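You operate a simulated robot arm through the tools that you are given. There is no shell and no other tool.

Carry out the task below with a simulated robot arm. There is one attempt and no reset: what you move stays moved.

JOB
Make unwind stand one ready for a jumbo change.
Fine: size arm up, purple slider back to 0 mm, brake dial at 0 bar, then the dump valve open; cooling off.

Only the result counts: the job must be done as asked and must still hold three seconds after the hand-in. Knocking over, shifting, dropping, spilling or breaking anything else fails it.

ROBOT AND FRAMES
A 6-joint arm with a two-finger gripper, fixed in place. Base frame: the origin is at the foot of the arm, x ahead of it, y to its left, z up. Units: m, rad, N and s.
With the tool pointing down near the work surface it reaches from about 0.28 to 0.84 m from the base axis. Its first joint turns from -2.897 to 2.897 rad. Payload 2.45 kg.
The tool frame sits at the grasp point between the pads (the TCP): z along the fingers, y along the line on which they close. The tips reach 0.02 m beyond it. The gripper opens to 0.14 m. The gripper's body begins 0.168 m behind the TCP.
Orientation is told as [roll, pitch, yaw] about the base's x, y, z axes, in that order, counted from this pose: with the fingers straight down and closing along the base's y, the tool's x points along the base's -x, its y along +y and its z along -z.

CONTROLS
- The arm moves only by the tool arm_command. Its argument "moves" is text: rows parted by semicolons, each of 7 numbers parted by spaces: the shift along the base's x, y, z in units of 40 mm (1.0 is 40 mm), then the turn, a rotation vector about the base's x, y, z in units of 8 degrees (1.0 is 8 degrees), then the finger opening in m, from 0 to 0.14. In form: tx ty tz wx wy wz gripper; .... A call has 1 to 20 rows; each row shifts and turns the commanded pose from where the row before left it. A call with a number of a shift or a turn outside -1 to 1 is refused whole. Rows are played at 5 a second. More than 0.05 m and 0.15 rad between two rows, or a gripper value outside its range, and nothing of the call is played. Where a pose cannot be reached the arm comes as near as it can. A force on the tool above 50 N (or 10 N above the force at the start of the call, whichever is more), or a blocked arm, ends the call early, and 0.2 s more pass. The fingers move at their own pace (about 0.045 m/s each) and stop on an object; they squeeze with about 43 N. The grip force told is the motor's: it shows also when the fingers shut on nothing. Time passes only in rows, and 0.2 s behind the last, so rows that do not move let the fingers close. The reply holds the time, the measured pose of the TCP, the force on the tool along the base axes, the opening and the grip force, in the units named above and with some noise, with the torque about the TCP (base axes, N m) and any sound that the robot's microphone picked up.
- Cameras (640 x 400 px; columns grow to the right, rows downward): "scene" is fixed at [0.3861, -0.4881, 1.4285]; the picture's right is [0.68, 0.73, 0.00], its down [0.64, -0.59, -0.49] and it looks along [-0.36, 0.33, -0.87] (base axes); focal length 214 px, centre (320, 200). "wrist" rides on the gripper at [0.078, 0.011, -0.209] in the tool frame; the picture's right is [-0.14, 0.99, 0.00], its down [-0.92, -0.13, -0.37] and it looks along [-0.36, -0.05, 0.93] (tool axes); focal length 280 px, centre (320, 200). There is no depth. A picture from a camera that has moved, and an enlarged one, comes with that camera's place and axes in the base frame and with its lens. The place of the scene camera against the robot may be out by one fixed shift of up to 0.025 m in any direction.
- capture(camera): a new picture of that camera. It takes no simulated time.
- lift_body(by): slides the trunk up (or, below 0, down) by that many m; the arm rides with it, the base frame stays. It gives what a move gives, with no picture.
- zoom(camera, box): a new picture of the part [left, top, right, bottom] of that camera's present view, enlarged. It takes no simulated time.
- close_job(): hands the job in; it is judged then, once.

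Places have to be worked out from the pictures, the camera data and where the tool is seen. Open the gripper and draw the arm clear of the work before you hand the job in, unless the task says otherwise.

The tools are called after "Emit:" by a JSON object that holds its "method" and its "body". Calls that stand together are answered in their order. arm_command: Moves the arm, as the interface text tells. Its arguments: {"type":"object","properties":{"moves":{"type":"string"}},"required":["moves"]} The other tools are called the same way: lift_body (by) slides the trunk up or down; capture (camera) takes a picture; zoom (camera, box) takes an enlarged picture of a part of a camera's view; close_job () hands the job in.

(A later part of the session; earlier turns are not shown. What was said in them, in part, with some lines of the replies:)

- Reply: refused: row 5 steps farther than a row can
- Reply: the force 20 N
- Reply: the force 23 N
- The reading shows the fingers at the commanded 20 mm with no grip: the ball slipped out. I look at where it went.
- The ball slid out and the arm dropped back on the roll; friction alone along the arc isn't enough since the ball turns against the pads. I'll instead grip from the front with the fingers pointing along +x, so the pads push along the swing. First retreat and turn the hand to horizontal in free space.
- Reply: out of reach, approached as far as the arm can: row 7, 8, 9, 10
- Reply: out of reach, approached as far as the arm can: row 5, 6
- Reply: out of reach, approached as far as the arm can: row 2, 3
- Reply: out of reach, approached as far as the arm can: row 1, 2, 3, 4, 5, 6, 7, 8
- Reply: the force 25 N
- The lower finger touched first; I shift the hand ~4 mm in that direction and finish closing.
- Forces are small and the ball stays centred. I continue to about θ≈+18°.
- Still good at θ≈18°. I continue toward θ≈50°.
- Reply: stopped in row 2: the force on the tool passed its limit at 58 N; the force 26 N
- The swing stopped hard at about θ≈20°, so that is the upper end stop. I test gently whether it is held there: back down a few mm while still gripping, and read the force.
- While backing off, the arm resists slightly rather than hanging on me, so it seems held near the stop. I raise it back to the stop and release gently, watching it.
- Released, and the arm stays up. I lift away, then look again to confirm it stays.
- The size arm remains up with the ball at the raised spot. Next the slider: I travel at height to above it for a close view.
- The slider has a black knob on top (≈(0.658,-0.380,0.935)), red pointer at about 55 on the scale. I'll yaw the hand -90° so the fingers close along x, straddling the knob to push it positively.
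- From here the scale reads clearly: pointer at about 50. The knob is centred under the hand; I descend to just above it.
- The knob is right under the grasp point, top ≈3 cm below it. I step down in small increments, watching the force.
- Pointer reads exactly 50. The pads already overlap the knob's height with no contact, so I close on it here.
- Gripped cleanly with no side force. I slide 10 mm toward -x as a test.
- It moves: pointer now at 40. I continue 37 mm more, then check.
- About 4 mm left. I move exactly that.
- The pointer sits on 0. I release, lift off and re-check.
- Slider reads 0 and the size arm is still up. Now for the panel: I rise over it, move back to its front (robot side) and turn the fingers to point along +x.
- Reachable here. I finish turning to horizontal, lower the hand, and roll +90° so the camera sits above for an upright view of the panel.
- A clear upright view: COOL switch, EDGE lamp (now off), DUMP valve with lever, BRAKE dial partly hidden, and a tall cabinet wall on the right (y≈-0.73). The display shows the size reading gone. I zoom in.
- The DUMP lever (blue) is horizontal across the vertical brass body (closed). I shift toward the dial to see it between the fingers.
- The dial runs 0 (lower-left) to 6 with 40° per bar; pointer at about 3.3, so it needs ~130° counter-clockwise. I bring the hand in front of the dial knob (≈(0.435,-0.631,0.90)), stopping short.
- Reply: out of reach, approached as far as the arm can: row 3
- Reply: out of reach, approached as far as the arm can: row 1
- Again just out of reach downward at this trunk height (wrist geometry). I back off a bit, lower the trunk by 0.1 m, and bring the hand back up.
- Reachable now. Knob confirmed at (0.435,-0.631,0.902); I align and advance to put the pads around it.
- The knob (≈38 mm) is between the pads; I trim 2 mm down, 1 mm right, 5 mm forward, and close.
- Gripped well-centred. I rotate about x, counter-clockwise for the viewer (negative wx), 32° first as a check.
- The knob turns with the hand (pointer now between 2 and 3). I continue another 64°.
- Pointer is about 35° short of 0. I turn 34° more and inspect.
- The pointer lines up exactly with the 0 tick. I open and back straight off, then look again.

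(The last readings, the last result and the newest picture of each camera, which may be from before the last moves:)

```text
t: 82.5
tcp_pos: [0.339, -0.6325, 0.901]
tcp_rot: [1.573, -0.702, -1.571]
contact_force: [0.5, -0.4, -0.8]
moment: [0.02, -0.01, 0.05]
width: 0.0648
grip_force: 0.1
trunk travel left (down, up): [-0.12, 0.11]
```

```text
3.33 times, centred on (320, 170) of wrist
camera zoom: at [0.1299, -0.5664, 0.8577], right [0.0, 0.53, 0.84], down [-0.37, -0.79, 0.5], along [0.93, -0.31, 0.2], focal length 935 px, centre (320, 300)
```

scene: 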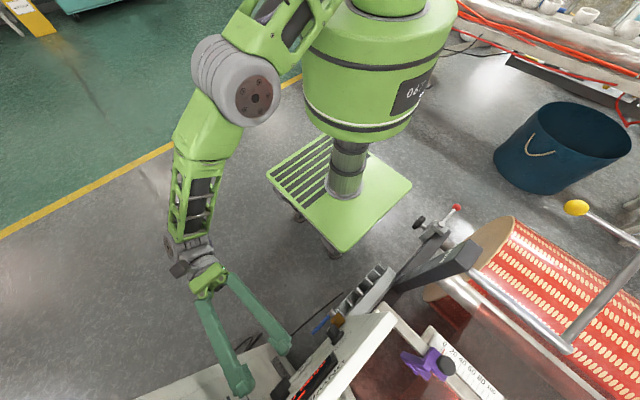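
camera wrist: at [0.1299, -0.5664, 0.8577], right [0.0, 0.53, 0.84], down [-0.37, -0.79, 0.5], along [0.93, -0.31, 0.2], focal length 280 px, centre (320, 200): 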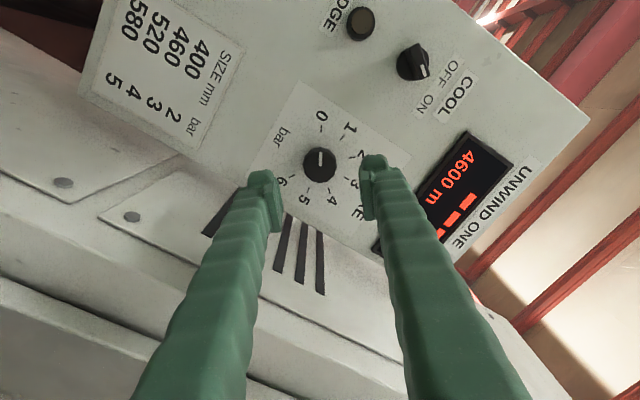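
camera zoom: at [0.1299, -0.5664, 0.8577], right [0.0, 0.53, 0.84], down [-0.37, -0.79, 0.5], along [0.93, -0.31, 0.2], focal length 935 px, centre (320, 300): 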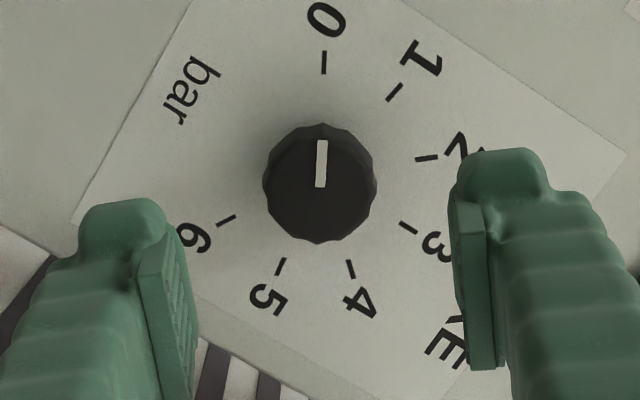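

Dial is at 0. Next the dump valve: stem at about (0.405,-0.465,0.73), lever pointing to -y at about z≈0.72. I roll back so that the fingers close vertically, and lower the trunk for reach.

Emit:
{"method": "arm_command", "body": {"moves": "-0.3 0.2 0 1 0 0 0.065;-0.3 0.2 0 1 0 0 0.065;0 0.2 0 1 0 0 0.065;0 0 0 1 0 0 0.065;0 0 0 1 0 0 0.065;0 0 0 0 0 0 0.065"}}

Emit:
{"method": "lift_body", "body": {"by": -0.12}}

Emit:
{"method": "capture", "body": {"camera": "wrist"}}

```text
t: 83.8
tcp_pos: [0.3162, -0.6087, 0.9002]
tcp_rot: [1.573, 0.0, -1.569]
contact_force: [-0.2, -0.3, 0.7]
moment: [0.0, 0.01, 0.03]
width: 0.0651
grip_force: 0.2
trunk travel left (down, up): [-0.12, 0.11]
```

```text
t: 85.3
tcp_pos: [0.3156, -0.609, 0.7808]
tcp_rot: [1.575, -0.005, -1.569]
contact_force: [-0.1, -0.5, -0.5]
moment: [0.02, 0.0, 0.0]
width: 0.0651
grip_force: 0.1
trunk travel left (down, up): [0.0, 0.23]
```

```text
taken
camera wrist: at [0.1061, -0.5302, 0.79], right [0.0, -0.13, 0.99], down [-0.37, -0.92, -0.13], along [0.93, -0.36, -0.04], focal length 280 px, centre (320, 200)
```

wrist: 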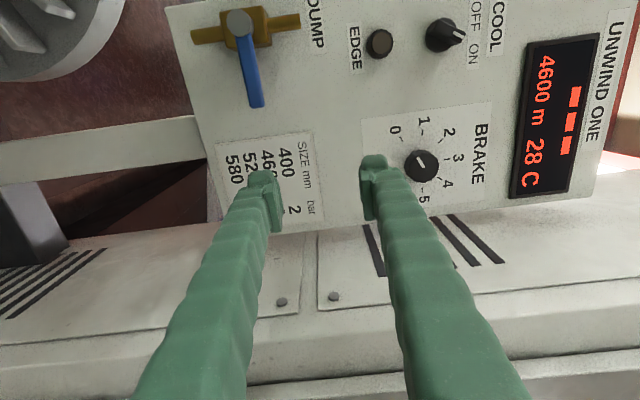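

Good frontal view: lever tip at ≈(0.41,-0.537,0.726), stem at (0.405,-0.463,0.728). I move in front of the lever's outer half, staying ~5 cm short in x.

Emit:
{"method": "arm_command", "body": {"moves": "0.2 0.6 -0.5 0 0 0 0.06;0.2 0.8 -0.5 0 0 0 0.05;0.2 0.87 -0.34 0 0 0 0.05;0 0 0 0 0 0 0.05"}}

Emit:
{"method": "capture", "body": {"camera": "wrist"}}

```text
t: 86.3
tcp_pos: [0.3402, -0.5183, 0.7264]
tcp_rot: [1.575, -0.004, -1.57]
contact_force: [0.3, 0.0, 0.4]
moment: [0.0, -0.02, -0.01]
width: 0.0501
grip_force: 0.1
trunk travel left (down, up): [0.0, 0.23]
```

```text
taken
camera wrist: at [0.1296, -0.4396, 0.7359], right [0.0, -0.13, 0.99], down [-0.37, -0.92, -0.13], along [0.93, -0.36, -0.05], focal length 280 px, centre (320, 200)
```

wrist: 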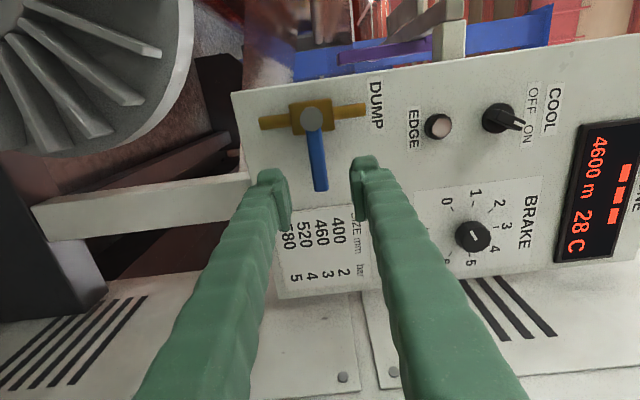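

Lever lies right between the fingers. I advance 6.8 cm and close on it.

Emit:
{"method": "arm_command", "body": {"moves": "0.6 0 0 0 0 0 0.05;0.6 0 0 0 0 0 0.05;0.45 0 0 0 0 0 0.05;0 0 0 0 0 0 0.05"}}

Emit:
{"method": "capture", "body": {"camera": "wrist"}}

Emit:
{"method": "zoom", "body": {"camera": "scene", "box": [240, 270, 400, 380]}}

```text
t: 87.3
tcp_pos: [0.4057, -0.5173, 0.7256]
tcp_rot: [1.575, -0.003, -1.569]
contact_force: [-0.1, -0.2, -0.2]
moment: [0.01, 0.01, -0.02]
width: 0.05
grip_force: 0.2
trunk travel left (down, up): [0.0, 0.23]
```

```text
taken
camera wrist: at [0.1964, -0.4391, 0.7357], right [0.0, -0.13, 0.99], down [-0.37, -0.92, -0.13], along [0.93, -0.36, -0.05], focal length 280 px, centre (320, 200)
```

wrist: 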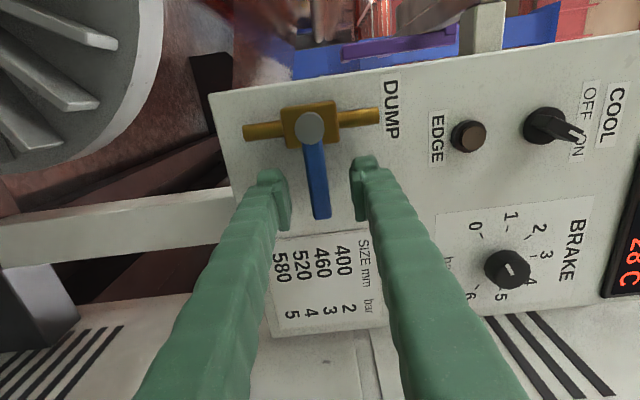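

```text
3.64 times, centred on (320, 325) of scene
camera zoom: at [0.3861, -0.4881, 1.4285], right [0.68, 0.73, 0.0], down [0.64, -0.59, -0.49], along [-0.36, 0.33, -0.87], focal length 780 px, centre (320, -254)
```

zoom: 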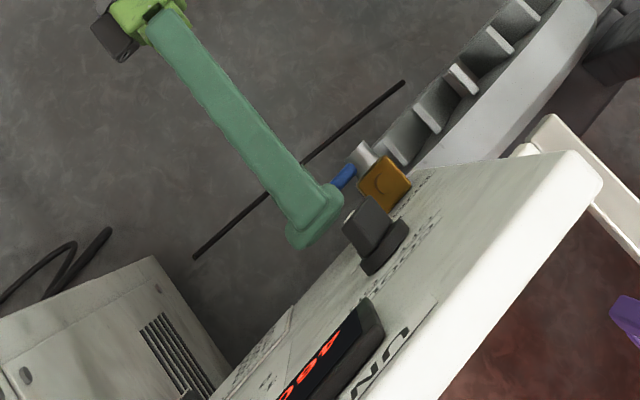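

Lever is between the pads. Closing.

Emit:
{"method": "arm_command", "body": {"moves": "0.05 0 0 0 0 0 0.03;0 0 0 0 0 0 0.02;0 0 0 0 0 0 0.005;0 0 0 0 0 0 0.005;0 0 0 0 0 0 0.005"}}

Emit:
{"method": "capture", "body": {"camera": "wrist"}}

```text
t: 88.5
tcp_pos: [0.4078, -0.5174, 0.7261]
tcp_rot: [1.574, -0.003, -1.57]
contact_force: [0.2, 0.4, -3.7]
moment: [0.0, 0.03, -0.06]
width: 0.0143
grip_force: 40.5
trunk travel left (down, up): [0.0, 0.23]
```

```text
taken
camera wrist: at [0.1982, -0.4392, 0.7354], right [0.0, -0.13, 0.99], down [-0.37, -0.92, -0.13], along [0.93, -0.36, -0.05], focal length 280 px, centre (320, 200)
```

wrist: 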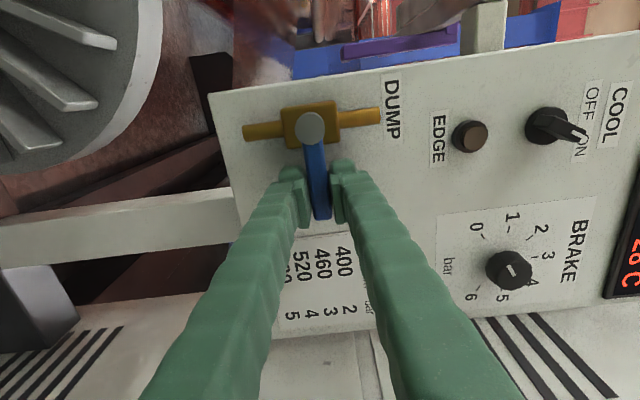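

Lever gripped (14 mm). I test which way it turns: first 5° downward, reading the force.

Emit:
{"method": "arm_command", "body": {"moves": "0 0 -0.06 0.3 0 0 0.005;0 0 -0.06 0.3 0 0 0.005;0 0 0 0 0 0 0.005"}}

Emit:
{"method": "zoom", "body": {"camera": "wrist", "box": [220, 80, 420, 240]}}

```text
t: 89.3
tcp_pos: [0.4088, -0.5156, 0.7217]
tcp_rot: [1.575, 0.08, -1.568]
contact_force: [5.0, 1.7, -2.6]
moment: [-0.23, -0.03, 0.21]
width: 0.0141
grip_force: 39.8
trunk travel left (down, up): [0.0, 0.23]
```

```text
2.50 times, centred on (320, 160) of wrist
camera zoom: at [0.1983, -0.4403, 0.7377], right [0.0, -0.22, 0.98], down [-0.37, -0.91, -0.2], along [0.93, -0.36, -0.08], focal length 701 px, centre (320, 300)
```

zoom: 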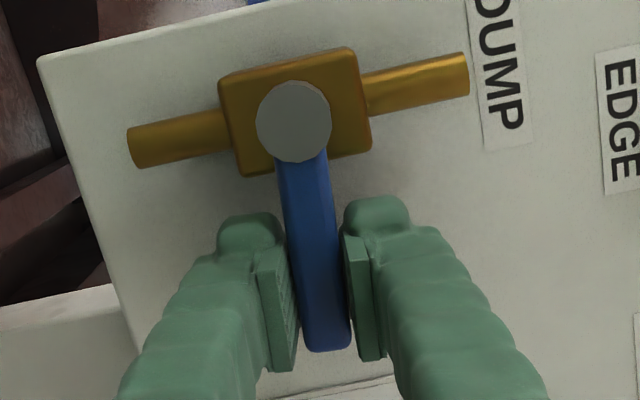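

Low resistance; the lever seems to follow downward. I go on another ~16° along the arc.

Emit:
{"method": "arm_command", "body": {"moves": "0 0.015 -0.12 0.6 0 0 0.005;0 0.02 -0.115 0.6 0 0 0.005;0 0.03 -0.11 0.6 0 0 0.005;0 0 0 0 0 0 0.005"}}

Emit:
{"method": "zoom", "body": {"camera": "wrist", "box": [220, 80, 420, 240]}}

```text
t: 90.3
tcp_pos: [0.409, -0.515, 0.7081]
tcp_rot: [1.576, 0.332, -1.567]
contact_force: [14.8, 2.1, 7.6]
moment: [0.37, -0.14, 0.18]
width: 0.0143
grip_force: 39.8
trunk travel left (down, up): [0.0, 0.23]
```

```text
2.50 times, centred on (320, 160) of wrist
camera zoom: at [0.1983, -0.4441, 0.7429], right [0.0, -0.45, 0.89], down [-0.37, -0.83, -0.42], along [0.93, -0.33, -0.16], focal length 701 px, centre (320, 300)
```

zoom: 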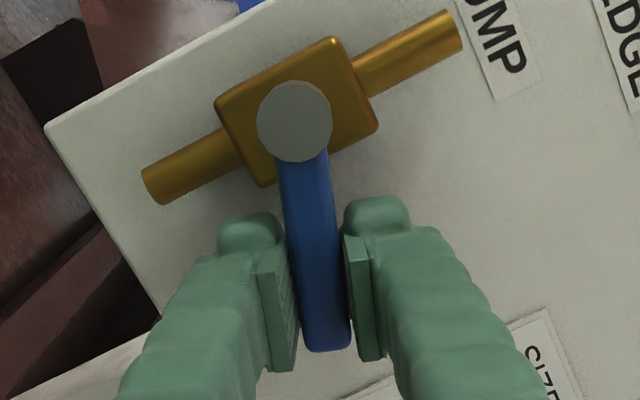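

It turns smoothly downward (≈20° now). I continue along the arc to about 55°.

Emit:
{"method": "arm_command", "body": {"moves": "0.03 0.044 -0.109 0.625 0 0 0.005;0.02 0.054 -0.105 0.625 0 0 0.005;0 0.063 -0.1 0.625 0 0 0.005;0 0.071 -0.094 0.625 0 0 0.005;0 0.079 -0.088 0.625 0 0 0.005;0 0.086 -0.08 0.625 0 0 0.005;0 0.093 -0.073 0.625 0 0 0.005;0 0 0 0 0 0 0.005"}}

Emit:
{"method": "capture", "body": {"camera": "wrist"}}

```text
t: 92.2
tcp_pos: [0.4097, -0.4968, 0.6816]
tcp_rot: [1.579, 0.943, -1.566]
contact_force: [29.8, -11.4, 15.7]
moment: [0.91, -0.05, 0.01]
width: 0.012
grip_force: 39.1
trunk travel left (down, up): [0.0, 0.23]
```

```text
taken
camera wrist: at [0.201, -0.4577, 0.7511], right [0.0, -0.88, 0.47], down [-0.37, -0.44, -0.82], along [0.93, -0.18, -0.32], focal length 280 px, centre (320, 200)
```

wrist: 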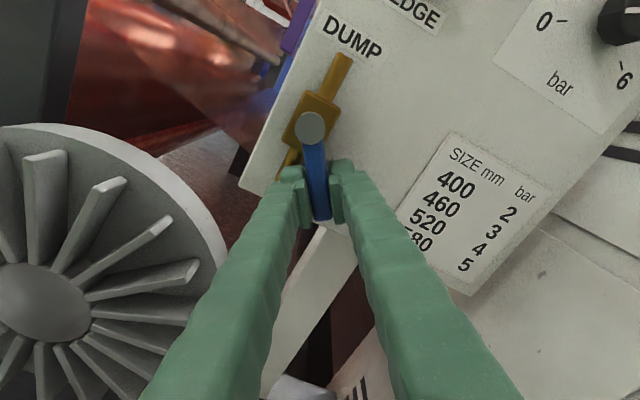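

The x-pull on the tool has grown to 30 N; I relieve it by shifting 3-4 mm toward the panel before going on.

Emit:
{"method": "arm_command", "body": {"moves": "0.05 0 0 0 0 0 0.005;0.05 0.02 -0.02 0 0 0 0.005;0 0 0 0 0 0 0.005"}}

Emit:
{"method": "zoom", "body": {"camera": "wrist", "box": [240, 90, 400, 250]}}

```text
t: 93.0
tcp_pos: [0.4114, -0.4966, 0.6812]
tcp_rot: [1.581, 0.943, -1.569]
contact_force: [-23.9, -11.6, 16.9]
moment: [1.02, -0.26, 0.03]
width: 0.0113
grip_force: 38.5
trunk travel left (down, up): [0.0, 0.23]
```

```text
2.50 times, centred on (320, 170) of wrist
camera zoom: at [0.2021, -0.4572, 0.7503], right [-0.01, -0.88, 0.47], down [-0.37, -0.44, -0.82], along [0.93, -0.18, -0.32], focal length 701 px, centre (320, 275)
```

zoom: 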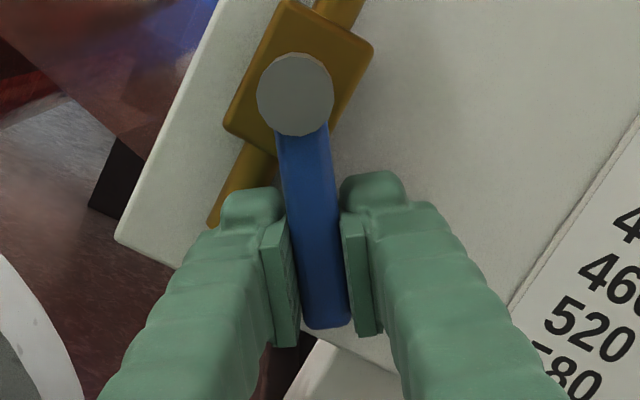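

I take half of that shift back and continue 15° further along the arc.

Emit:
{"method": "arm_command", "body": {"moves": "-0.03 0.096 -0.066 0.625 0 0 0.005;0 0.102 -0.058 0.625 0 0 0.005;0 0.107 -0.049 0.625 0 0 0.005;0 0 0 0 0 0 0.005"}}

Emit:
{"method": "zoom", "body": {"camera": "wrist", "box": [240, 90, 400, 250]}}

```text
t: 94.0
tcp_pos: [0.4115, -0.4842, 0.6749]
tcp_rot: [1.587, 1.204, -1.563]
contact_force: [-10.3, -21.1, 19.1]
moment: [1.34, -0.29, -0.01]
width: 0.0118
grip_force: 38.3
trunk travel left (down, up): [0.0, 0.23]
```

```text
2.50 times, centred on (320, 170) of wrist
camera zoom: at [0.2022, -0.4638, 0.7508], right [-0.01, -0.97, 0.23], down [-0.36, -0.21, -0.91], along [0.93, -0.09, -0.35], focal length 701 px, centre (320, 275)
```

zoom: 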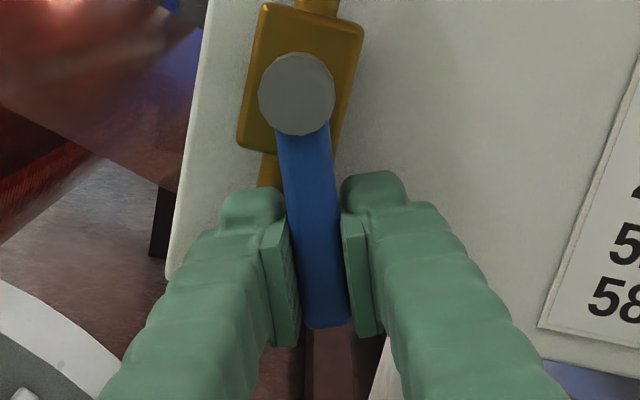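

About 69° now and still following. I continue toward 90°.

Emit:
{"method": "arm_command", "body": {"moves": "0 0.1 -0.03 0.625 0 0 0.005;0 0.1 -0.02 0.625 0 0 0.005;0 0 0 0 0 0 0.005"}}

Emit:
{"method": "arm_command", "body": {"moves": "0 0.11 -0.01 0.625 0 0 0.005;0 0.11 0 0.625 0 0 0.005;0 0 0 0 0 0 0.005"}}

Emit:
{"method": "zoom", "body": {"camera": "wrist", "box": [240, 90, 400, 250]}}

```text
t: 94.8
tcp_pos: [0.4133, -0.4744, 0.6718]
tcp_rot: [1.592, 1.38, -1.557]
contact_force: [-8.1, -19.0, 18.1]
moment: [1.21, -0.28, -0.06]
width: 0.0115
grip_force: 38.5
trunk travel left (down, up): [0.0, 0.23]
```

```text
t: 95.5
tcp_pos: [0.4112, -0.4714, 0.6724]
tcp_rot: [1.671, 1.549, -1.487]
contact_force: [2.6, -43.4, 9.4]
moment: [-1.52, 0.61, -0.25]
width: 0.0152
grip_force: 41.0
trunk travel left (down, up): [0.0, 0.23]
```

```text
2.50 times, centred on (320, 170) of wrist
camera zoom: at [0.2024, -0.4775, 0.7509], right [-0.01, -0.99, -0.12], down [-0.36, 0.11, -0.92], along [0.93, 0.03, -0.36], focal length 701 px, centre (320, 275)
```

zoom: 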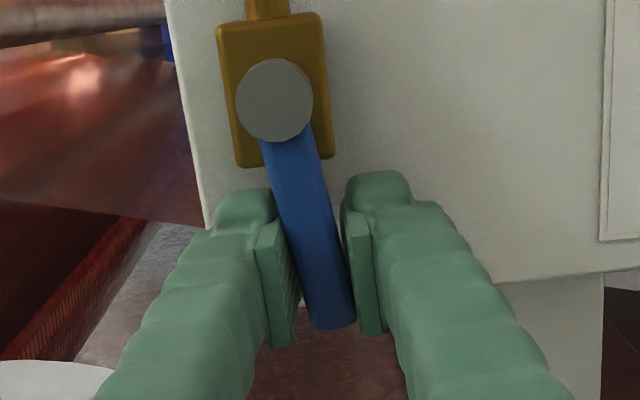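

The lever is nearly in line with the body; the hand got ahead of it and force rises, suggesting an end stop near. I ease off by opening to look at where the lever rests.

Emit:
{"method": "arm_command", "body": {"moves": "0 -0.03 0 -0.1 0 0 0.02;0 0 0 0 0 0 0.035;0 0 0 0 0 0 0.035"}}

Emit:
{"method": "zoom", "body": {"camera": "wrist", "box": [240, 70, 400, 250]}}

```text
t: 96.3
tcp_pos: [0.4128, -0.4654, 0.6695]
tcp_rot: [1.607, 1.539, -1.537]
contact_force: [0.1, -4.4, -0.9]
moment: [-0.09, 0.03, 0.05]
width: 0.0376
grip_force: 2.0
trunk travel left (down, up): [0.0, 0.23]
```

```text
2.22 times, centred on (320, 160) of wrist
camera zoom: at [0.2031, -0.4726, 0.7493], right [0.0, -0.99, -0.11], down [-0.37, 0.1, -0.92], along [0.93, 0.04, -0.37], focal length 623 px, centre (320, 289)
```

zoom: 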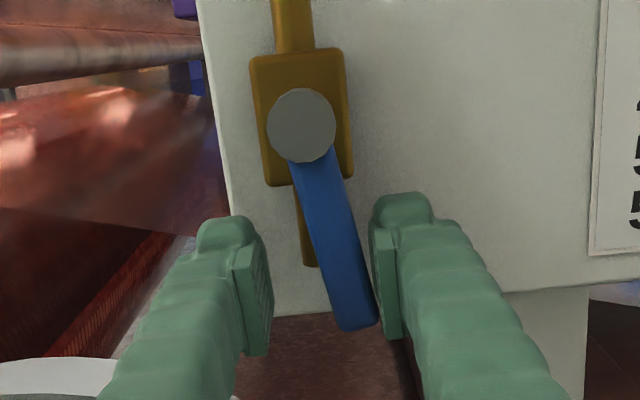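

The lever rests about 10° short of in-line, against the -y finger. I use that finger to push it the last ~1 cm toward +y.

Emit:
{"method": "arm_command", "body": {"moves": "0 0.1 0 0 0 0 0.035;0 0.1 0 0 0 0 0.035;0 0.1 0 0 0 0 0.035;0 0 0 0 0 0 0.035"}}

Emit:
{"method": "zoom", "body": {"camera": "wrist", "box": [240, 70, 400, 250]}}

```text
t: 97.3
tcp_pos: [0.4112, -0.4565, 0.6712]
tcp_rot: [1.643, 1.537, -1.505]
contact_force: [4.4, -25.4, 1.1]
moment: [-0.4, 0.11, 0.24]
width: 0.0508
grip_force: 11.2
trunk travel left (down, up): [0.0, 0.23]
```

```text
2.22 times, centred on (320, 160) of wrist
camera zoom: at [0.2024, -0.4634, 0.7501], right [-0.01, -0.99, -0.1], down [-0.37, 0.1, -0.93], along [0.93, 0.03, -0.36], focal length 623 px, centre (320, 289)
```

zoom: 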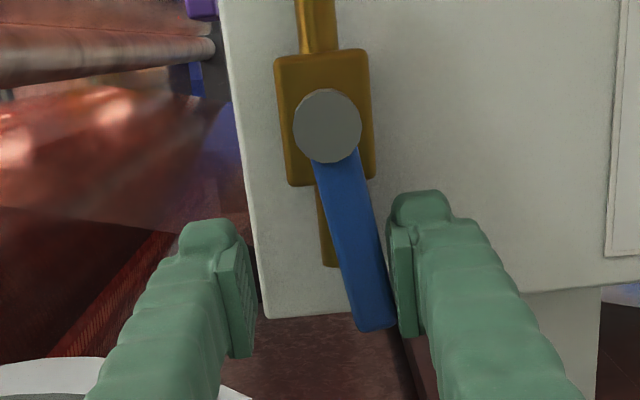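

The finger yields rather than the lever. I back the hand off a little to see whether the lever stays put on its own.

Emit:
{"method": "arm_command", "body": {"moves": "0 -0.2 0 0 0 0 0.05;0 -0.2 0 0 0 0 0.06;0 0 0 0 0 0 0.06;0 0 0 0 0 0 0.06"}}

Emit:
{"method": "zoom", "body": {"camera": "wrist", "box": [240, 70, 400, 250]}}

Emit:
{"method": "capture", "body": {"camera": "wrist"}}

```text
t: 98.3
tcp_pos: [0.4124, -0.4698, 0.6709]
tcp_rot: [1.629, 1.54, -1.515]
contact_force: [0.2, -0.1, 0.1]
moment: [0.0, -0.01, 0.01]
width: 0.06
grip_force: 0.2
trunk travel left (down, up): [0.0, 0.23]
```

```text
2.22 times, centred on (320, 160) of wrist
camera zoom: at [0.2027, -0.4773, 0.7499], right [0.0, -0.99, -0.11], down [-0.37, 0.1, -0.93], along [0.93, 0.04, -0.36], focal length 623 px, centre (320, 289)
```

zoom: 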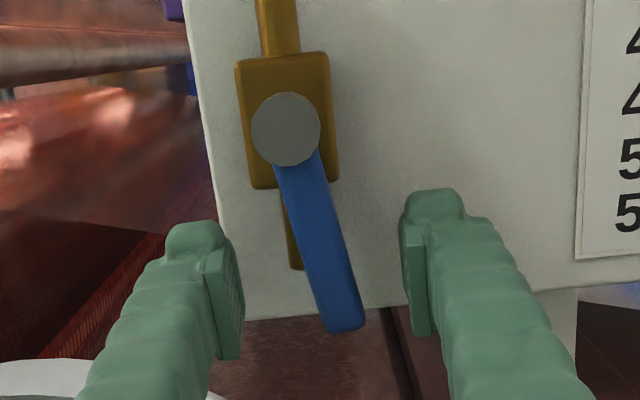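

```text
taken
camera wrist: at [0.2027, -0.4773, 0.7499], right [0.0, -0.99, -0.11], down [-0.37, 0.1, -0.93], along [0.93, 0.04, -0.36], focal length 280 px, centre (320, 200)
```

wrist: 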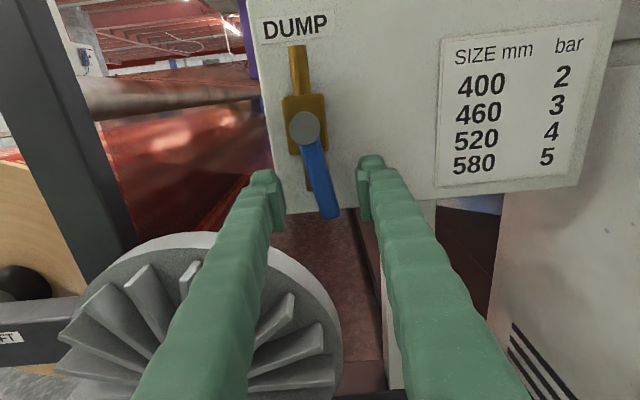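

The lever stays where it is, about 9° short of vertical. I regrip it aligned with its present angle and push on toward in-line, reading the force.

Emit:
{"method": "arm_command", "body": {"moves": "0 -0.06 -0.1 -0.9 0 0 0.04;0 0 0 0 0 0 0.02;0 0 0 0 0 0 0.005;0 0 0 0 0 0 0.005;0 0 0 0 0 0 0.005"}}

Emit:
{"method": "arm_command", "body": {"moves": "0 0.1 0 0.35 0 0 0.005;0 0.1 0 0.35 0 0 0.005;0 0 0 0 0 0 0.005"}}

Emit:
{"method": "zoom", "body": {"camera": "wrist", "box": [240, 70, 400, 250]}}

```text
t: 99.5
tcp_pos: [0.4119, -0.4749, 0.6668]
tcp_rot: [1.587, 1.413, -1.56]
contact_force: [4.2, -11.7, 1.6]
moment: [-0.55, 0.17, 0.0]
width: 0.0114
grip_force: 38.4
trunk travel left (down, up): [0.0, 0.23]
```

```text
t: 100.5
tcp_pos: [0.4122, -0.4745, 0.6686]
tcp_rot: [1.57, 1.502, -1.589]
contact_force: [6.7, -11.3, -2.9]
moment: [-1.45, 1.29, -0.32]
width: 0.014
grip_force: 40.4
trunk travel left (down, up): [0.0, 0.23]
stopped in row 3: the force on the tool passed its limit at 50 N (the readings are from after the stop); the commanded pose is now the measured one
```

```text
2.22 times, centred on (320, 160) of wrist
camera zoom: at [0.2027, -0.4747, 0.7475], right [-0.02, -1.0, -0.07], down [-0.37, 0.07, -0.93], along [0.93, 0.01, -0.37], focal length 623 px, centre (320, 289)
```

zoom: 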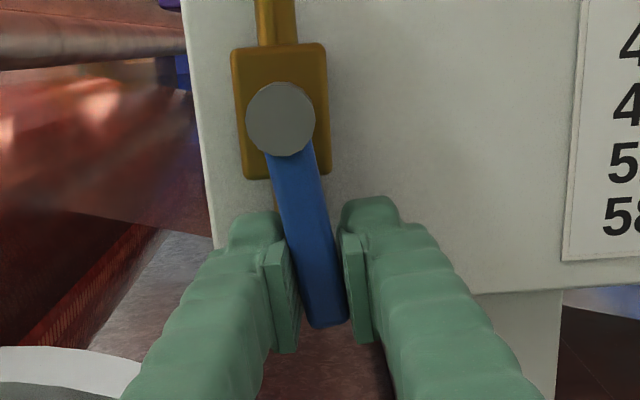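

50 N without further travel: that is the valve's end stop, so it is fully open. I release and back straight out.

Emit:
{"method": "arm_command", "body": {"moves": "0 0 0 0 0 0 0.03;0 -0.03 0 0 0 0 0.05;0 0 0 0 0 0 0.06;-0.5 0 0 0 0 0 0.06;-1 0 0 0 0 0 0.06;-0.5 0 0 0 0 0 0.06;0 0 0 0 0 0 0.06"}}

Emit:
{"method": "capture", "body": {"camera": "wrist"}}

```text
t: 102.1
tcp_pos: [0.3304, -0.472, 0.6692]
tcp_rot: [1.618, 1.507, -1.54]
contact_force: [-0.2, 0.4, 0.2]
moment: [-0.01, -0.04, -0.01]
width: 0.0601
grip_force: 0.0
trunk travel left (down, up): [0.0, 0.23]
```

```text
taken
camera wrist: at [0.1213, -0.4739, 0.7476], right [-0.02, -1.0, -0.07], down [-0.36, 0.07, -0.93], along [0.93, 0.01, -0.36], focal length 280 px, centre (320, 200)
```

wrist: 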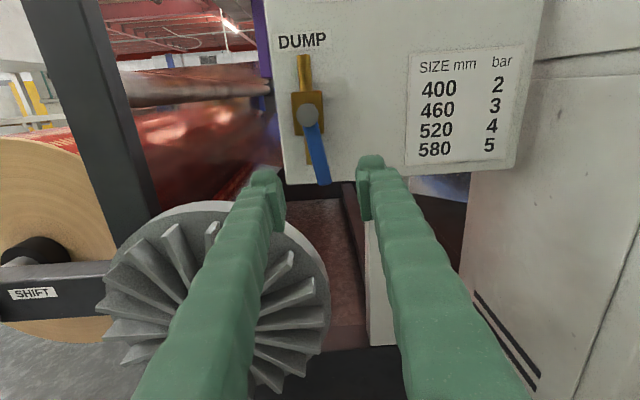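

Dump lever sits at its open stop. Last item is the COOL switch; I raise the trunk and bring the hand up in front of it for a close look, with a little yaw for reach.

Emit:
{"method": "arm_command", "body": {"moves": "-0.5 -0.3 0.5 0.2 0 0.5 0.06;-0.3 -0.5 0.8 0 0 0.8 0.06;0 -0.3 0.8 0 0 0.8 0.06;0 0 0 0 0 0 0.06"}}

Emit:
{"method": "lift_body", "body": {"by": 0.12}}

Emit:
{"method": "capture", "body": {"camera": "wrist"}}

```text
t: 103.1
tcp_pos: [0.2987, -0.5171, 0.7523]
tcp_rot: [1.648, 1.533, -1.217]
contact_force: [0.4, -0.5, 0.4]
moment: [-0.02, 0.02, 0.0]
width: 0.0599
grip_force: 0.0
trunk travel left (down, up): [0.0, 0.23]
```

```text
t: 104.6
tcp_pos: [0.2995, -0.5168, 0.8727]
tcp_rot: [1.658, 1.534, -1.206]
contact_force: [-0.2, -0.4, -0.2]
moment: [-0.01, 0.0, -0.02]
width: 0.0598
grip_force: 0.0
trunk travel left (down, up): [-0.12, 0.11]
```

```text
taken
camera wrist: at [0.1002, -0.5807, 0.9502], right [0.27, -0.96, -0.1], down [-0.38, -0.01, -0.93], along [0.89, 0.29, -0.36], focal length 280 px, centre (320, 200)
```

wrist: 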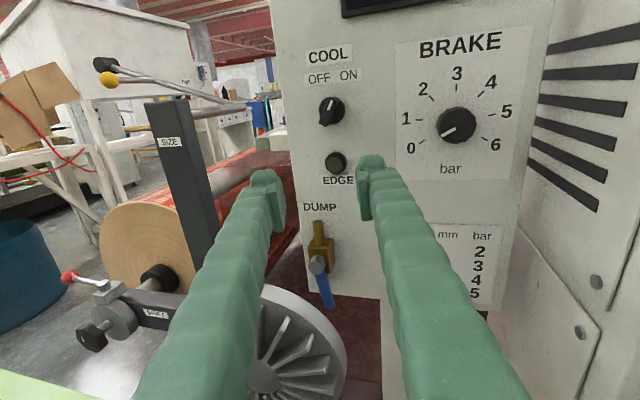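

Whole panel visible: dial at 0, lever down. I zoom on the COOL switch.

Emit:
{"method": "zoom", "body": {"camera": "wrist", "box": [290, 40, 380, 130]}}

Emit:
{"method": "zoom", "body": {"camera": "wrist", "box": [290, 0, 530, 190]}}

```text
4.44 times, centred on (335, 85) of wrist
camera zoom: at [0.1002, -0.5807, 0.9502], right [0.27, -0.96, -0.1], down [-0.38, -0.01, -0.93], along [0.89, 0.29, -0.36], focal length 1246 px, centre (253, 711)
```

zoom: 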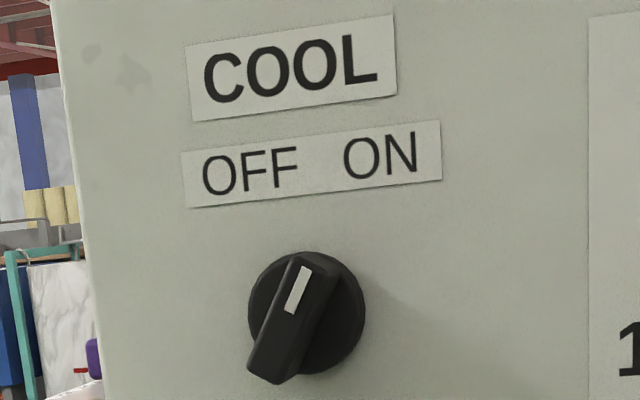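

```text
2.11 times, centred on (410, 95) of wrist
camera zoom: at [0.1002, -0.5807, 0.9502], right [0.27, -0.96, -0.1], down [-0.38, -0.01, -0.93], along [0.89, 0.29, -0.36], focal length 590 px, centre (130, 421)
```

zoom: 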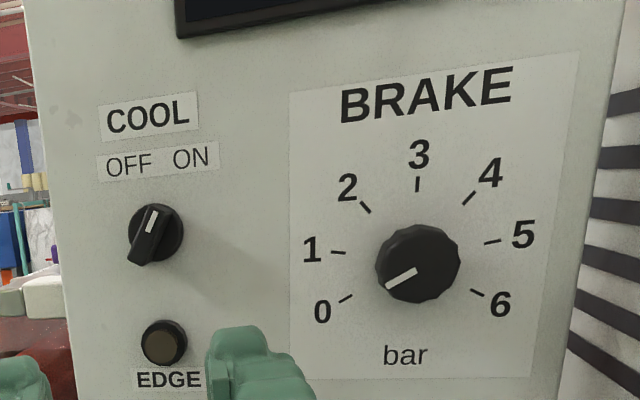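

The COOL blade leans ~25° right (ON); it must go ~25-30° left (OFF). I place the hand in front of it, take the yaw out, and roll +25° to match the blade.

Emit:
{"method": "arm_command", "body": {"moves": "0.4 0.1 0.5 0 0 -1 0.06;0.4 0.1 0.5 0 0 -0.97 0.06;0.4 0.1 0.4 1 0 0 0.06;0.3 0.05 0 1 0 0 0.06;0 0 0 1 0 0 0.05;0 0 0 0.3 0 0 0.05;0 0 0 0 0 0 0.05"}}

Emit:
{"method": "capture", "body": {"camera": "wrist"}}

Emit:
{"method": "zoom", "body": {"camera": "wrist", "box": [250, 110, 390, 230]}}

```text
t: 106.2
tcp_pos: [0.3595, -0.5024, 0.928]
tcp_rot: [-1.579, 1.148, 1.562]
contact_force: [-0.5, 0.0, 0.0]
moment: [-0.01, 0.01, -0.01]
width: 0.0499
grip_force: 0.0
trunk travel left (down, up): [-0.12, 0.11]
```

```text
taken
camera wrist: at [0.15, -0.544, 0.9947], right [0.0, -0.85, -0.53], down [-0.37, 0.5, -0.79], along [0.93, 0.2, -0.31], focal length 280 px, centre (320, 200)
```

wrist: 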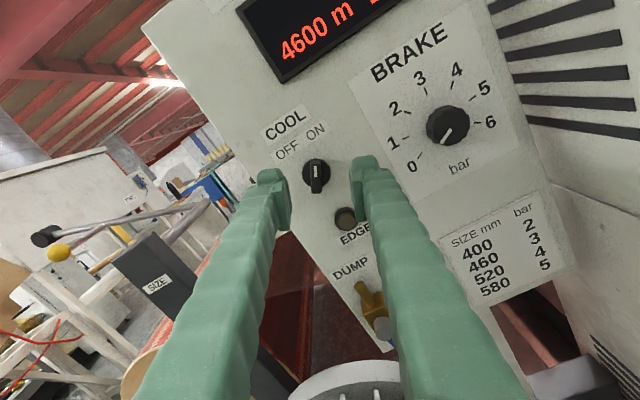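

```text
3.33 times, centred on (320, 170) of wrist
camera zoom: at [0.15, -0.544, 0.9947], right [0.0, -0.85, -0.53], down [-0.37, 0.5, -0.79], along [0.93, 0.2, -0.31], focal length 935 px, centre (320, 300)
```

zoom: 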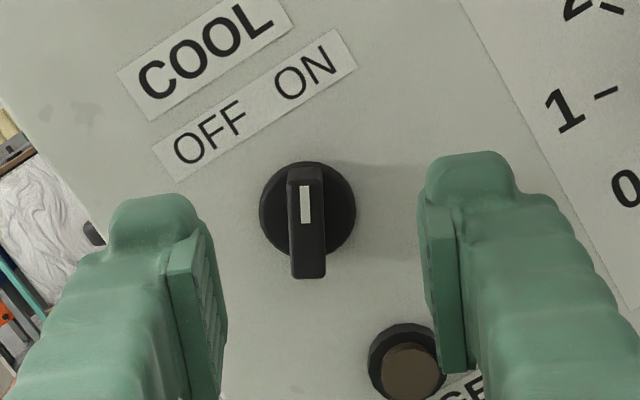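

Blade nicely aligned with the fingers. Small correction (+5 mm y), then advance so the tips reach x≈0.43, short of the switch's base disc.

Emit:
{"method": "arm_command", "body": {"moves": "0.3 0.125 0 0 0 0 0.04;0.5 0 0 0 0 0 0.04;0.4 0 0 0 0 0 0.04;0 0 0 0 0 0 0.04"}}

Emit:
{"method": "zoom", "body": {"camera": "wrist", "box": [250, 130, 390, 250]}}

Emit:
{"method": "zoom", "body": {"camera": "scene", "box": [260, 270, 400, 380]}}

```text
t: 107.2
tcp_pos: [0.408, -0.498, 0.9284]
tcp_rot: [-1.58, 1.148, 1.563]
contact_force: [0.2, -0.5, 0.6]
moment: [0.04, 0.02, 0.0]
width: 0.0399
grip_force: 0.1
trunk travel left (down, up): [-0.12, 0.11]
```

```text
3.33 times, centred on (320, 190) of wrist
camera zoom: at [0.198, -0.5393, 0.9943], right [0.0, -0.85, -0.53], down [-0.37, 0.49, -0.79], along [0.93, 0.2, -0.31], focal length 935 px, centre (320, 233)
```

zoom: 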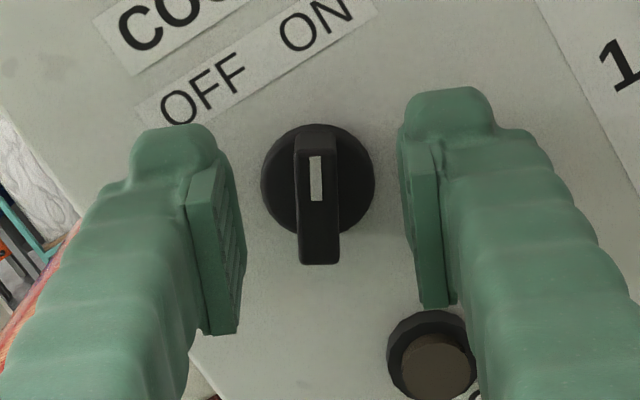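

```text
3.64 times, centred on (330, 325) of scene
camera zoom: at [0.3861, -0.4881, 1.4285], right [0.68, 0.73, 0.0], down [0.64, -0.59, -0.49], along [-0.36, 0.33, -0.87], focal length 780 px, centre (284, -254)
```

zoom: 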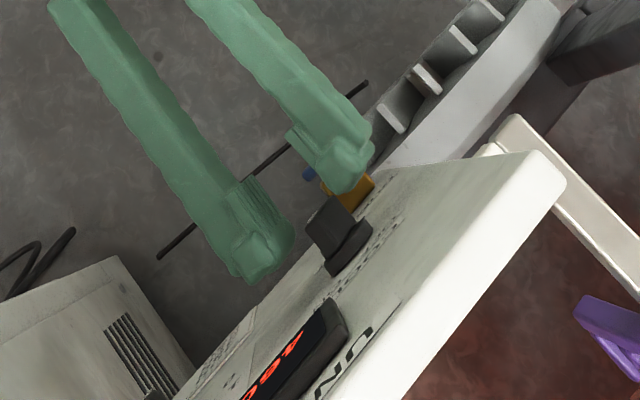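

Blade is centred. I advance 3 mm more and close on it.

Emit:
{"method": "arm_command", "body": {"moves": "0.08 0 0 0 0 0 0.03;0 0 0 0 0 0 0.015;0 0 0 0 0 0 0.003;0 0 0 0 0 0 0.003;0 0 0 0 0 0 0.003"}}

Emit:
{"method": "zoom", "body": {"camera": "wrist", "box": [250, 130, 390, 250]}}

```text
t: 108.4
tcp_pos: [0.4099, -0.4958, 0.9282]
tcp_rot: [-1.58, 1.149, 1.564]
contact_force: [-0.4, 6.9, 2.6]
moment: [0.05, -0.15, 0.05]
width: 0.0097
grip_force: 36.9
trunk travel left (down, up): [-0.12, 0.11]
```

```text
3.33 times, centred on (320, 190) of wrist
camera zoom: at [0.2011, -0.5384, 0.9945], right [0.0, -0.85, -0.53], down [-0.37, 0.49, -0.79], along [0.93, 0.2, -0.31], focal length 935 px, centre (320, 233)
```

zoom: 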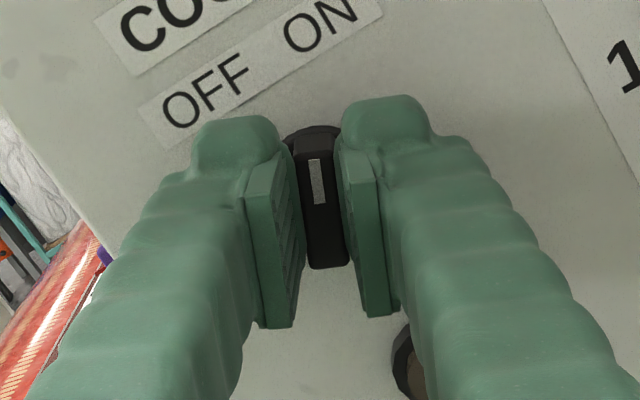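

Gripped the blade (≈10 mm). Now I turn it counter-clockwise about x, first 24°.

Emit:
{"method": "arm_command", "body": {"moves": "0 0 0 -0.75 0 0 0.003;0 0 0 -0.75 0 0 0.003;0 0 0 -0.75 0 0 0.003;0 0 0 -0.75 0 0 0.003;0 0 0 0 0 0 0.003"}}

Emit:
{"method": "capture", "body": {"camera": "wrist"}}

```text
t: 109.6
tcp_pos: [0.4105, -0.4952, 0.928]
tcp_rot: [-2.43, 1.565, 0.719]
contact_force: [-4.5, 19.3, 1.7]
moment: [0.05, -0.19, 0.27]
width: 0.0093
grip_force: 37.3
trunk travel left (down, up): [-0.12, 0.11]
```

```text
taken
camera wrist: at [0.201, -0.5067, 1.0063], right [0.0, -0.99, -0.14], down [-0.37, 0.13, -0.92], along [0.93, 0.06, -0.36], focal length 280 px, centre (320, 200)
```

wrist: 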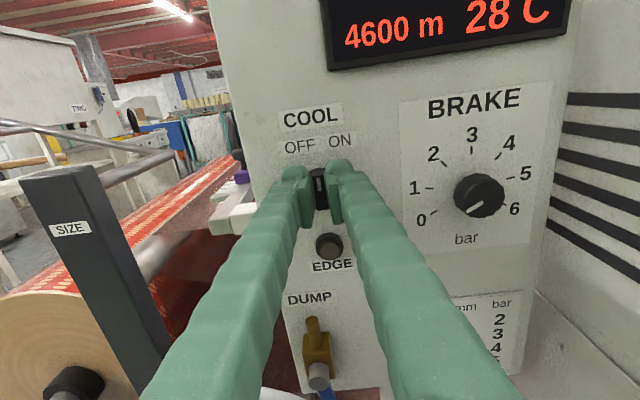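

It follows; side force says the axis is ~2 mm more toward +y, so I correct that and turn ~30° further.

Emit:
{"method": "arm_command", "body": {"moves": "0 0.06 0 -0.75 0 0 0.003;0 0.03 0 -0.75 0 0 0.003;0 0 0 -0.75 0 0 0.003;0 0 0 -0.75 0 0 0.003;0 0 0 0 0 0 0.003"}}

Emit:
{"method": "capture", "body": {"camera": "wrist"}}

Emit:
{"method": "zoom", "body": {"camera": "wrist", "box": [250, 130, 390, 250]}}

```text
t: 110.8
tcp_pos: [0.4104, -0.4929, 0.9274]
tcp_rot: [1.573, 1.154, -1.564]
contact_force: [-3.1, 5.7, -1.9]
moment: [0.02, 0.25, -0.02]
width: 0.0091
grip_force: 36.6
trunk travel left (down, up): [-0.12, 0.11]
```

```text
taken
camera wrist: at [0.201, -0.4721, 1.0041], right [0.0, -0.96, 0.28], down [-0.37, -0.26, -0.89], along [0.93, -0.1, -0.35], focal length 280 px, centre (320, 200)
```

wrist: 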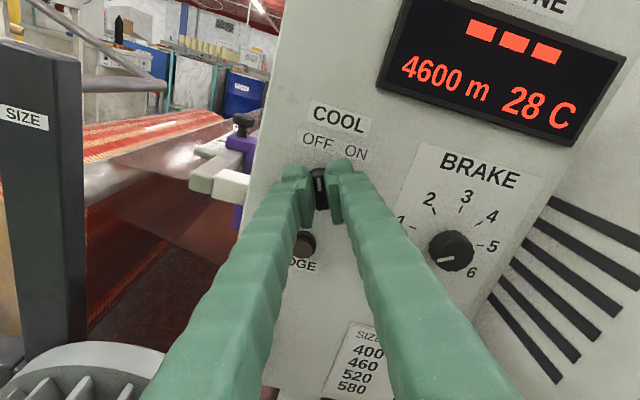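

```text
3.33 times, centred on (320, 190) of wrist
camera zoom: at [0.201, -0.4721, 1.0041], right [0.0, -0.96, 0.28], down [-0.37, -0.26, -0.89], along [0.93, -0.1, -0.35], focal length 935 px, centre (320, 233)
```

zoom: 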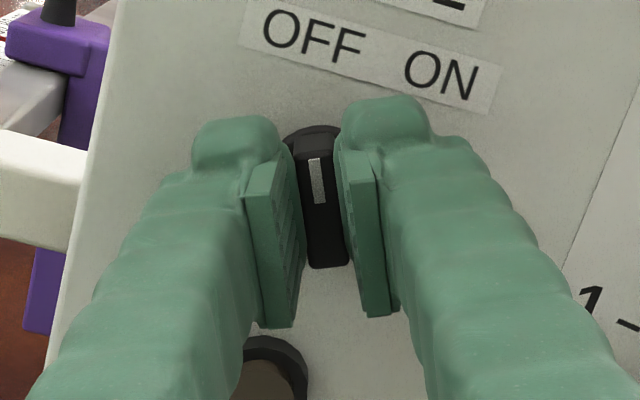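

Now at about -23°. I turn a bit more until it reaches its stop or about -33°.

Emit:
{"method": "arm_command", "body": {"moves": "0 0.02 0 -0.5 0 0 0.003;0 0 0 -0.5 0 0 0.003;0 0 0 0 0 0 0.003"}}

Emit:
{"method": "zoom", "body": {"camera": "wrist", "box": [250, 130, 390, 250]}}

```text
t: 111.6
tcp_pos: [0.4109, -0.4938, 0.9289]
tcp_rot: [1.574, 1.015, -1.565]
contact_force: [-5.4, 0.8, -4.0]
moment: [0.79, 0.16, -0.06]
width: 0.0092
grip_force: 36.5
trunk travel left (down, up): [-0.12, 0.11]
```

```text
3.33 times, centred on (320, 190) of wrist
camera zoom: at [0.2007, -0.4616, 1.0003], right [0.0, -0.91, 0.4], down [-0.37, -0.38, -0.85], along [0.93, -0.15, -0.34], focal length 935 px, centre (320, 233)
```

zoom: 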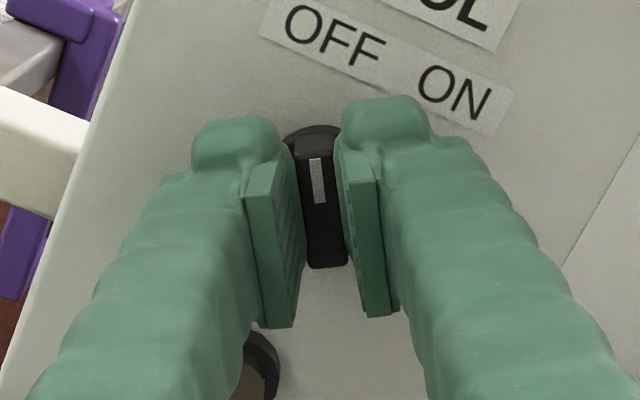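

The turning moment rose to 0.8 N m: the switch is at its OFF stop. I release and back straight out.

Emit:
{"method": "arm_command", "body": {"moves": "0 0 0 0 0 0 0.02;0 0 0 0 0 0 0.035;0 0 0 0 0 0 0.04;-0.5 0 0 0 0 0 0.04;-1 0 0 0 0 0 0.05;-1 -0.3 0 0 0 0 0.05;0 0 0 0 0 0 0.05"}}

Emit:
{"method": "capture", "body": {"camera": "wrist"}}

Emit:
{"method": "zoom", "body": {"camera": "wrist", "box": [270, 110, 370, 200]}}

Emit:
{"method": "capture", "body": {"camera": "scene"}}

```text
t: 113.2
tcp_pos: [0.31, -0.5049, 0.9273]
tcp_rot: [1.575, 1.017, -1.565]
contact_force: [-0.1, -0.8, -0.5]
moment: [-0.03, 0.0, 0.01]
width: 0.0502
grip_force: 0.0
trunk travel left (down, up): [-0.12, 0.11]
```

```text
taken
camera wrist: at [0.1011, -0.4732, 1.0004], right [0.0, -0.91, 0.4], down [-0.37, -0.38, -0.85], along [0.93, -0.15, -0.34], focal length 280 px, centre (320, 200)
```

wrist: 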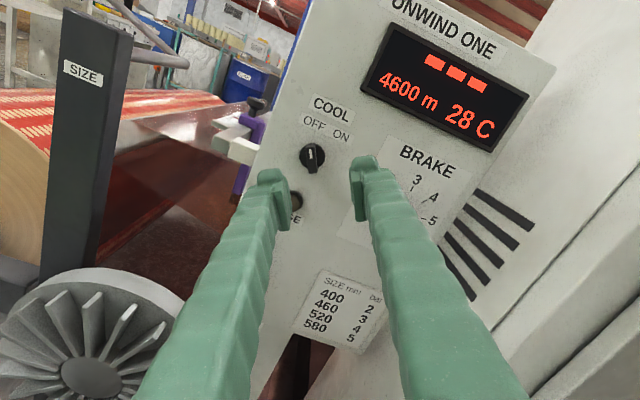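

```text
4.44 times, centred on (320, 155) of wrist
camera zoom: at [0.1011, -0.4732, 1.0004], right [0.0, -0.91, 0.4], down [-0.37, -0.38, -0.85], along [0.93, -0.15, -0.34], focal length 1246 px, centre (320, 400)
```

zoom: 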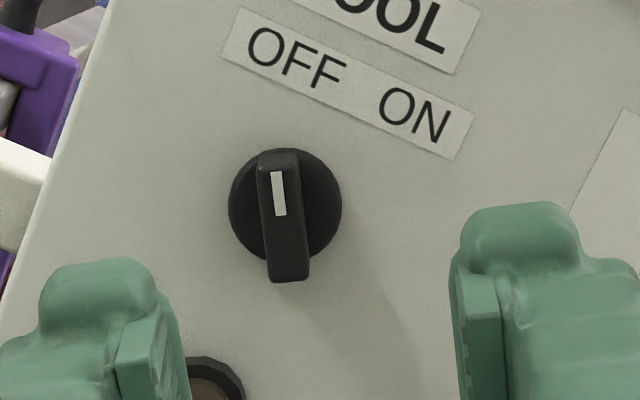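

```text
taken
```

scene: 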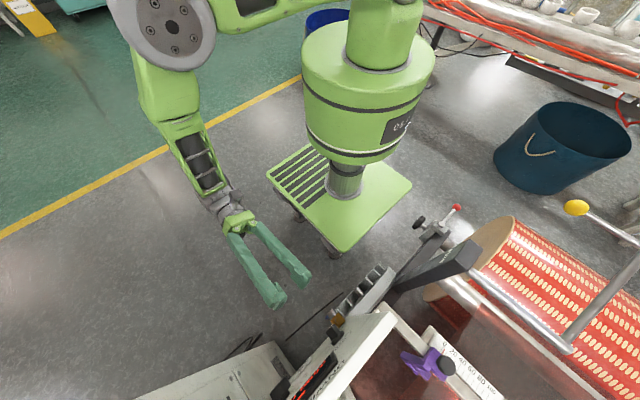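

The COOL switch now points to OFF. I withdraw further and roll upright for a final check of all the panel items.

Emit:
{"method": "arm_command", "body": {"moves": "-0.5 -0.5 0 1 0 0 0.05;-0.3 -0.5 0.4 1 0 0 0.05;0 -0.5 0.4 1 0 0 0.05;0 0 0.4 0.9 0 0 0.05;0 0 0 0 0 0.9 0.05;0 0 0 0 0 0.9 0.05;0 0 0 0 0 0 0.05;0 0 0 0 0 0 0.05"}}

Emit:
{"method": "capture", "body": {"camera": "wrist"}}

Emit:
{"method": "zoom", "body": {"camera": "wrist", "box": [260, 90, 460, 290]}}

Emit:
{"method": "zoom", "body": {"camera": "scene", "box": [380, 180, 640, 400]}}

```text
t: 115.0
tcp_pos: [0.2786, -0.566, 0.9766]
tcp_rot: [1.893, 1.561, -0.995]
contact_force: [-0.7, 0.0, -0.3]
moment: [-0.02, -0.01, -0.04]
width: 0.0498
grip_force: 0.2
trunk travel left (down, up): [-0.12, 0.11]
```

```text
taken
camera wrist: at [0.0785, -0.6271, 1.0539], right [0.25, -0.96, -0.13], down [-0.38, 0.02, -0.92], along [0.89, 0.28, -0.36], focal length 280 px, centre (320, 200)
```

wrist: 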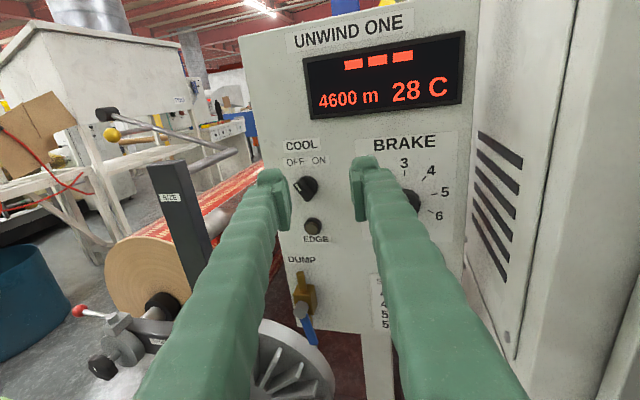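

```text
2.00 times, centred on (360, 190) of wrist
camera zoom: at [0.0785, -0.6271, 1.0539], right [0.25, -0.96, -0.13], down [-0.38, 0.02, -0.92], along [0.89, 0.28, -0.36], focal length 561 px, centre (240, 220)
```

zoom: 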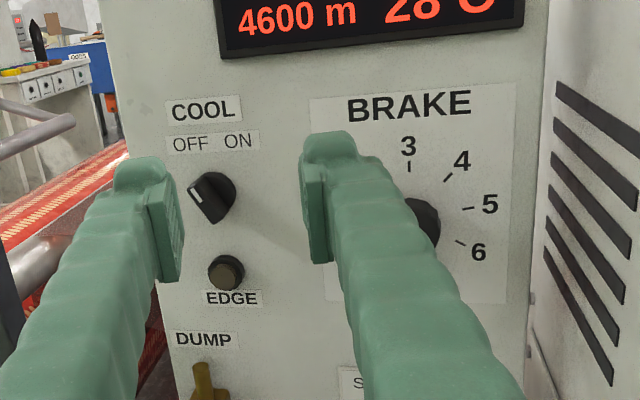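

```text
1.82 times, centred on (510, 290) of scene
camera zoom: at [0.3861, -0.4881, 1.4285], right [0.68, 0.73, 0.0], down [0.64, -0.59, -0.49], along [-0.36, 0.33, -0.87], focal length 390 px, centre (-26, 36)
```

zoom: 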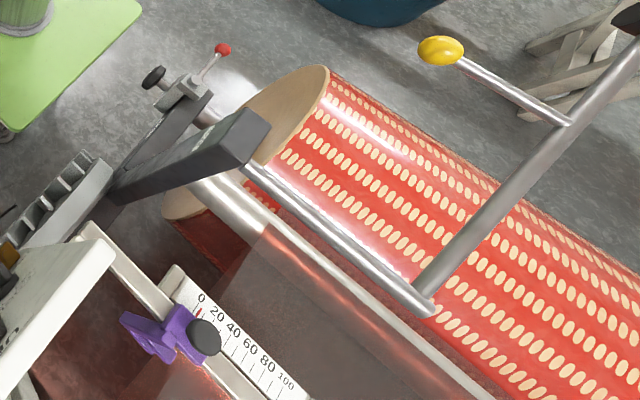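

COOL points to OFF, lever down (open), slider at 0, size arm up, and the dial was last seen at 0. I draw the hand further clear, open it, and take one last look at the dial.

Emit:
{"method": "arm_command", "body": {"moves": "-0.6 -0.3 0.6 0 0 0 0.1;-0.6 -0.3 0.6 0 0 0 0.12;-0.4 -0.3 0.6 0 0 0 0.14;0 0 0 0 0 0 0.14;0 0 0 0 0 0 0.14"}}

Emit:
{"method": "capture", "body": {"camera": "wrist"}}

Emit:
{"method": "zoom", "body": {"camera": "wrist", "box": [240, 150, 420, 360]}}

```text
t: 116.2
tcp_pos: [0.2145, -0.6016, 1.0472]
tcp_rot: [1.888, 1.561, -1.0]
contact_force: [1.1, -0.3, 0.3]
moment: [0.01, 0.01, 0.0]
width: 0.1401
grip_force: 0.1
trunk travel left (down, up): [-0.12, 0.11]
```

```text
taken
camera wrist: at [0.0148, -0.6628, 1.1259], right [0.25, -0.96, -0.13], down [-0.38, 0.02, -0.92], along [0.89, 0.28, -0.36], focal length 280 px, centre (320, 200)
```

wrist: 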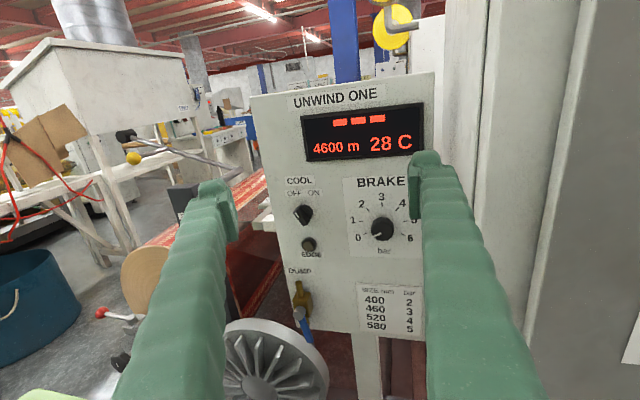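

```text
1.90 times, centred on (330, 255) of wrist
camera zoom: at [0.0148, -0.6628, 1.1259], right [0.25, -0.96, -0.13], down [-0.38, 0.02, -0.92], along [0.89, 0.28, -0.36], focal length 534 px, centre (301, 95)
```

zoom: 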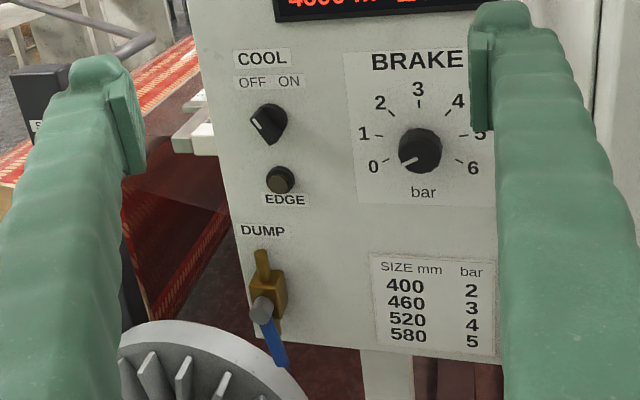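

Everything is in the requested state: size arm up, slider at 0 mm, dial at 0 bar, dump lever at its open stop and COOL at OFF. The hand is open and clear, so I hand in.

Emit:
{"method": "close_job", "body": {}}

```text
The job is handed in.
```

I set unwind stand one up for the jumbo change and handed it in. No result has come back yet.

- **Size arm:** up against its end stop, and it stayed there after I let go. On my first try the ball slipped out of the gripper and the arm dropped back onto the roll. I saw no damage.
- **Purple slider:** its pointer is on 0 mm.
- **Brake dial:** its pointer is on the 0 bar mark.
- **Dump valve:** opened after the dial was at 0. I turned the lever down until it hit a stop, about 8–10° short of in line with the valve body. It wouldn't go further at 50 N, so I took that as fully open.
- **Cooling:** switched off last; the switch is at its OFF stop.

The hand is open and pulled back from the stand. The last pictures showed everything still in place.
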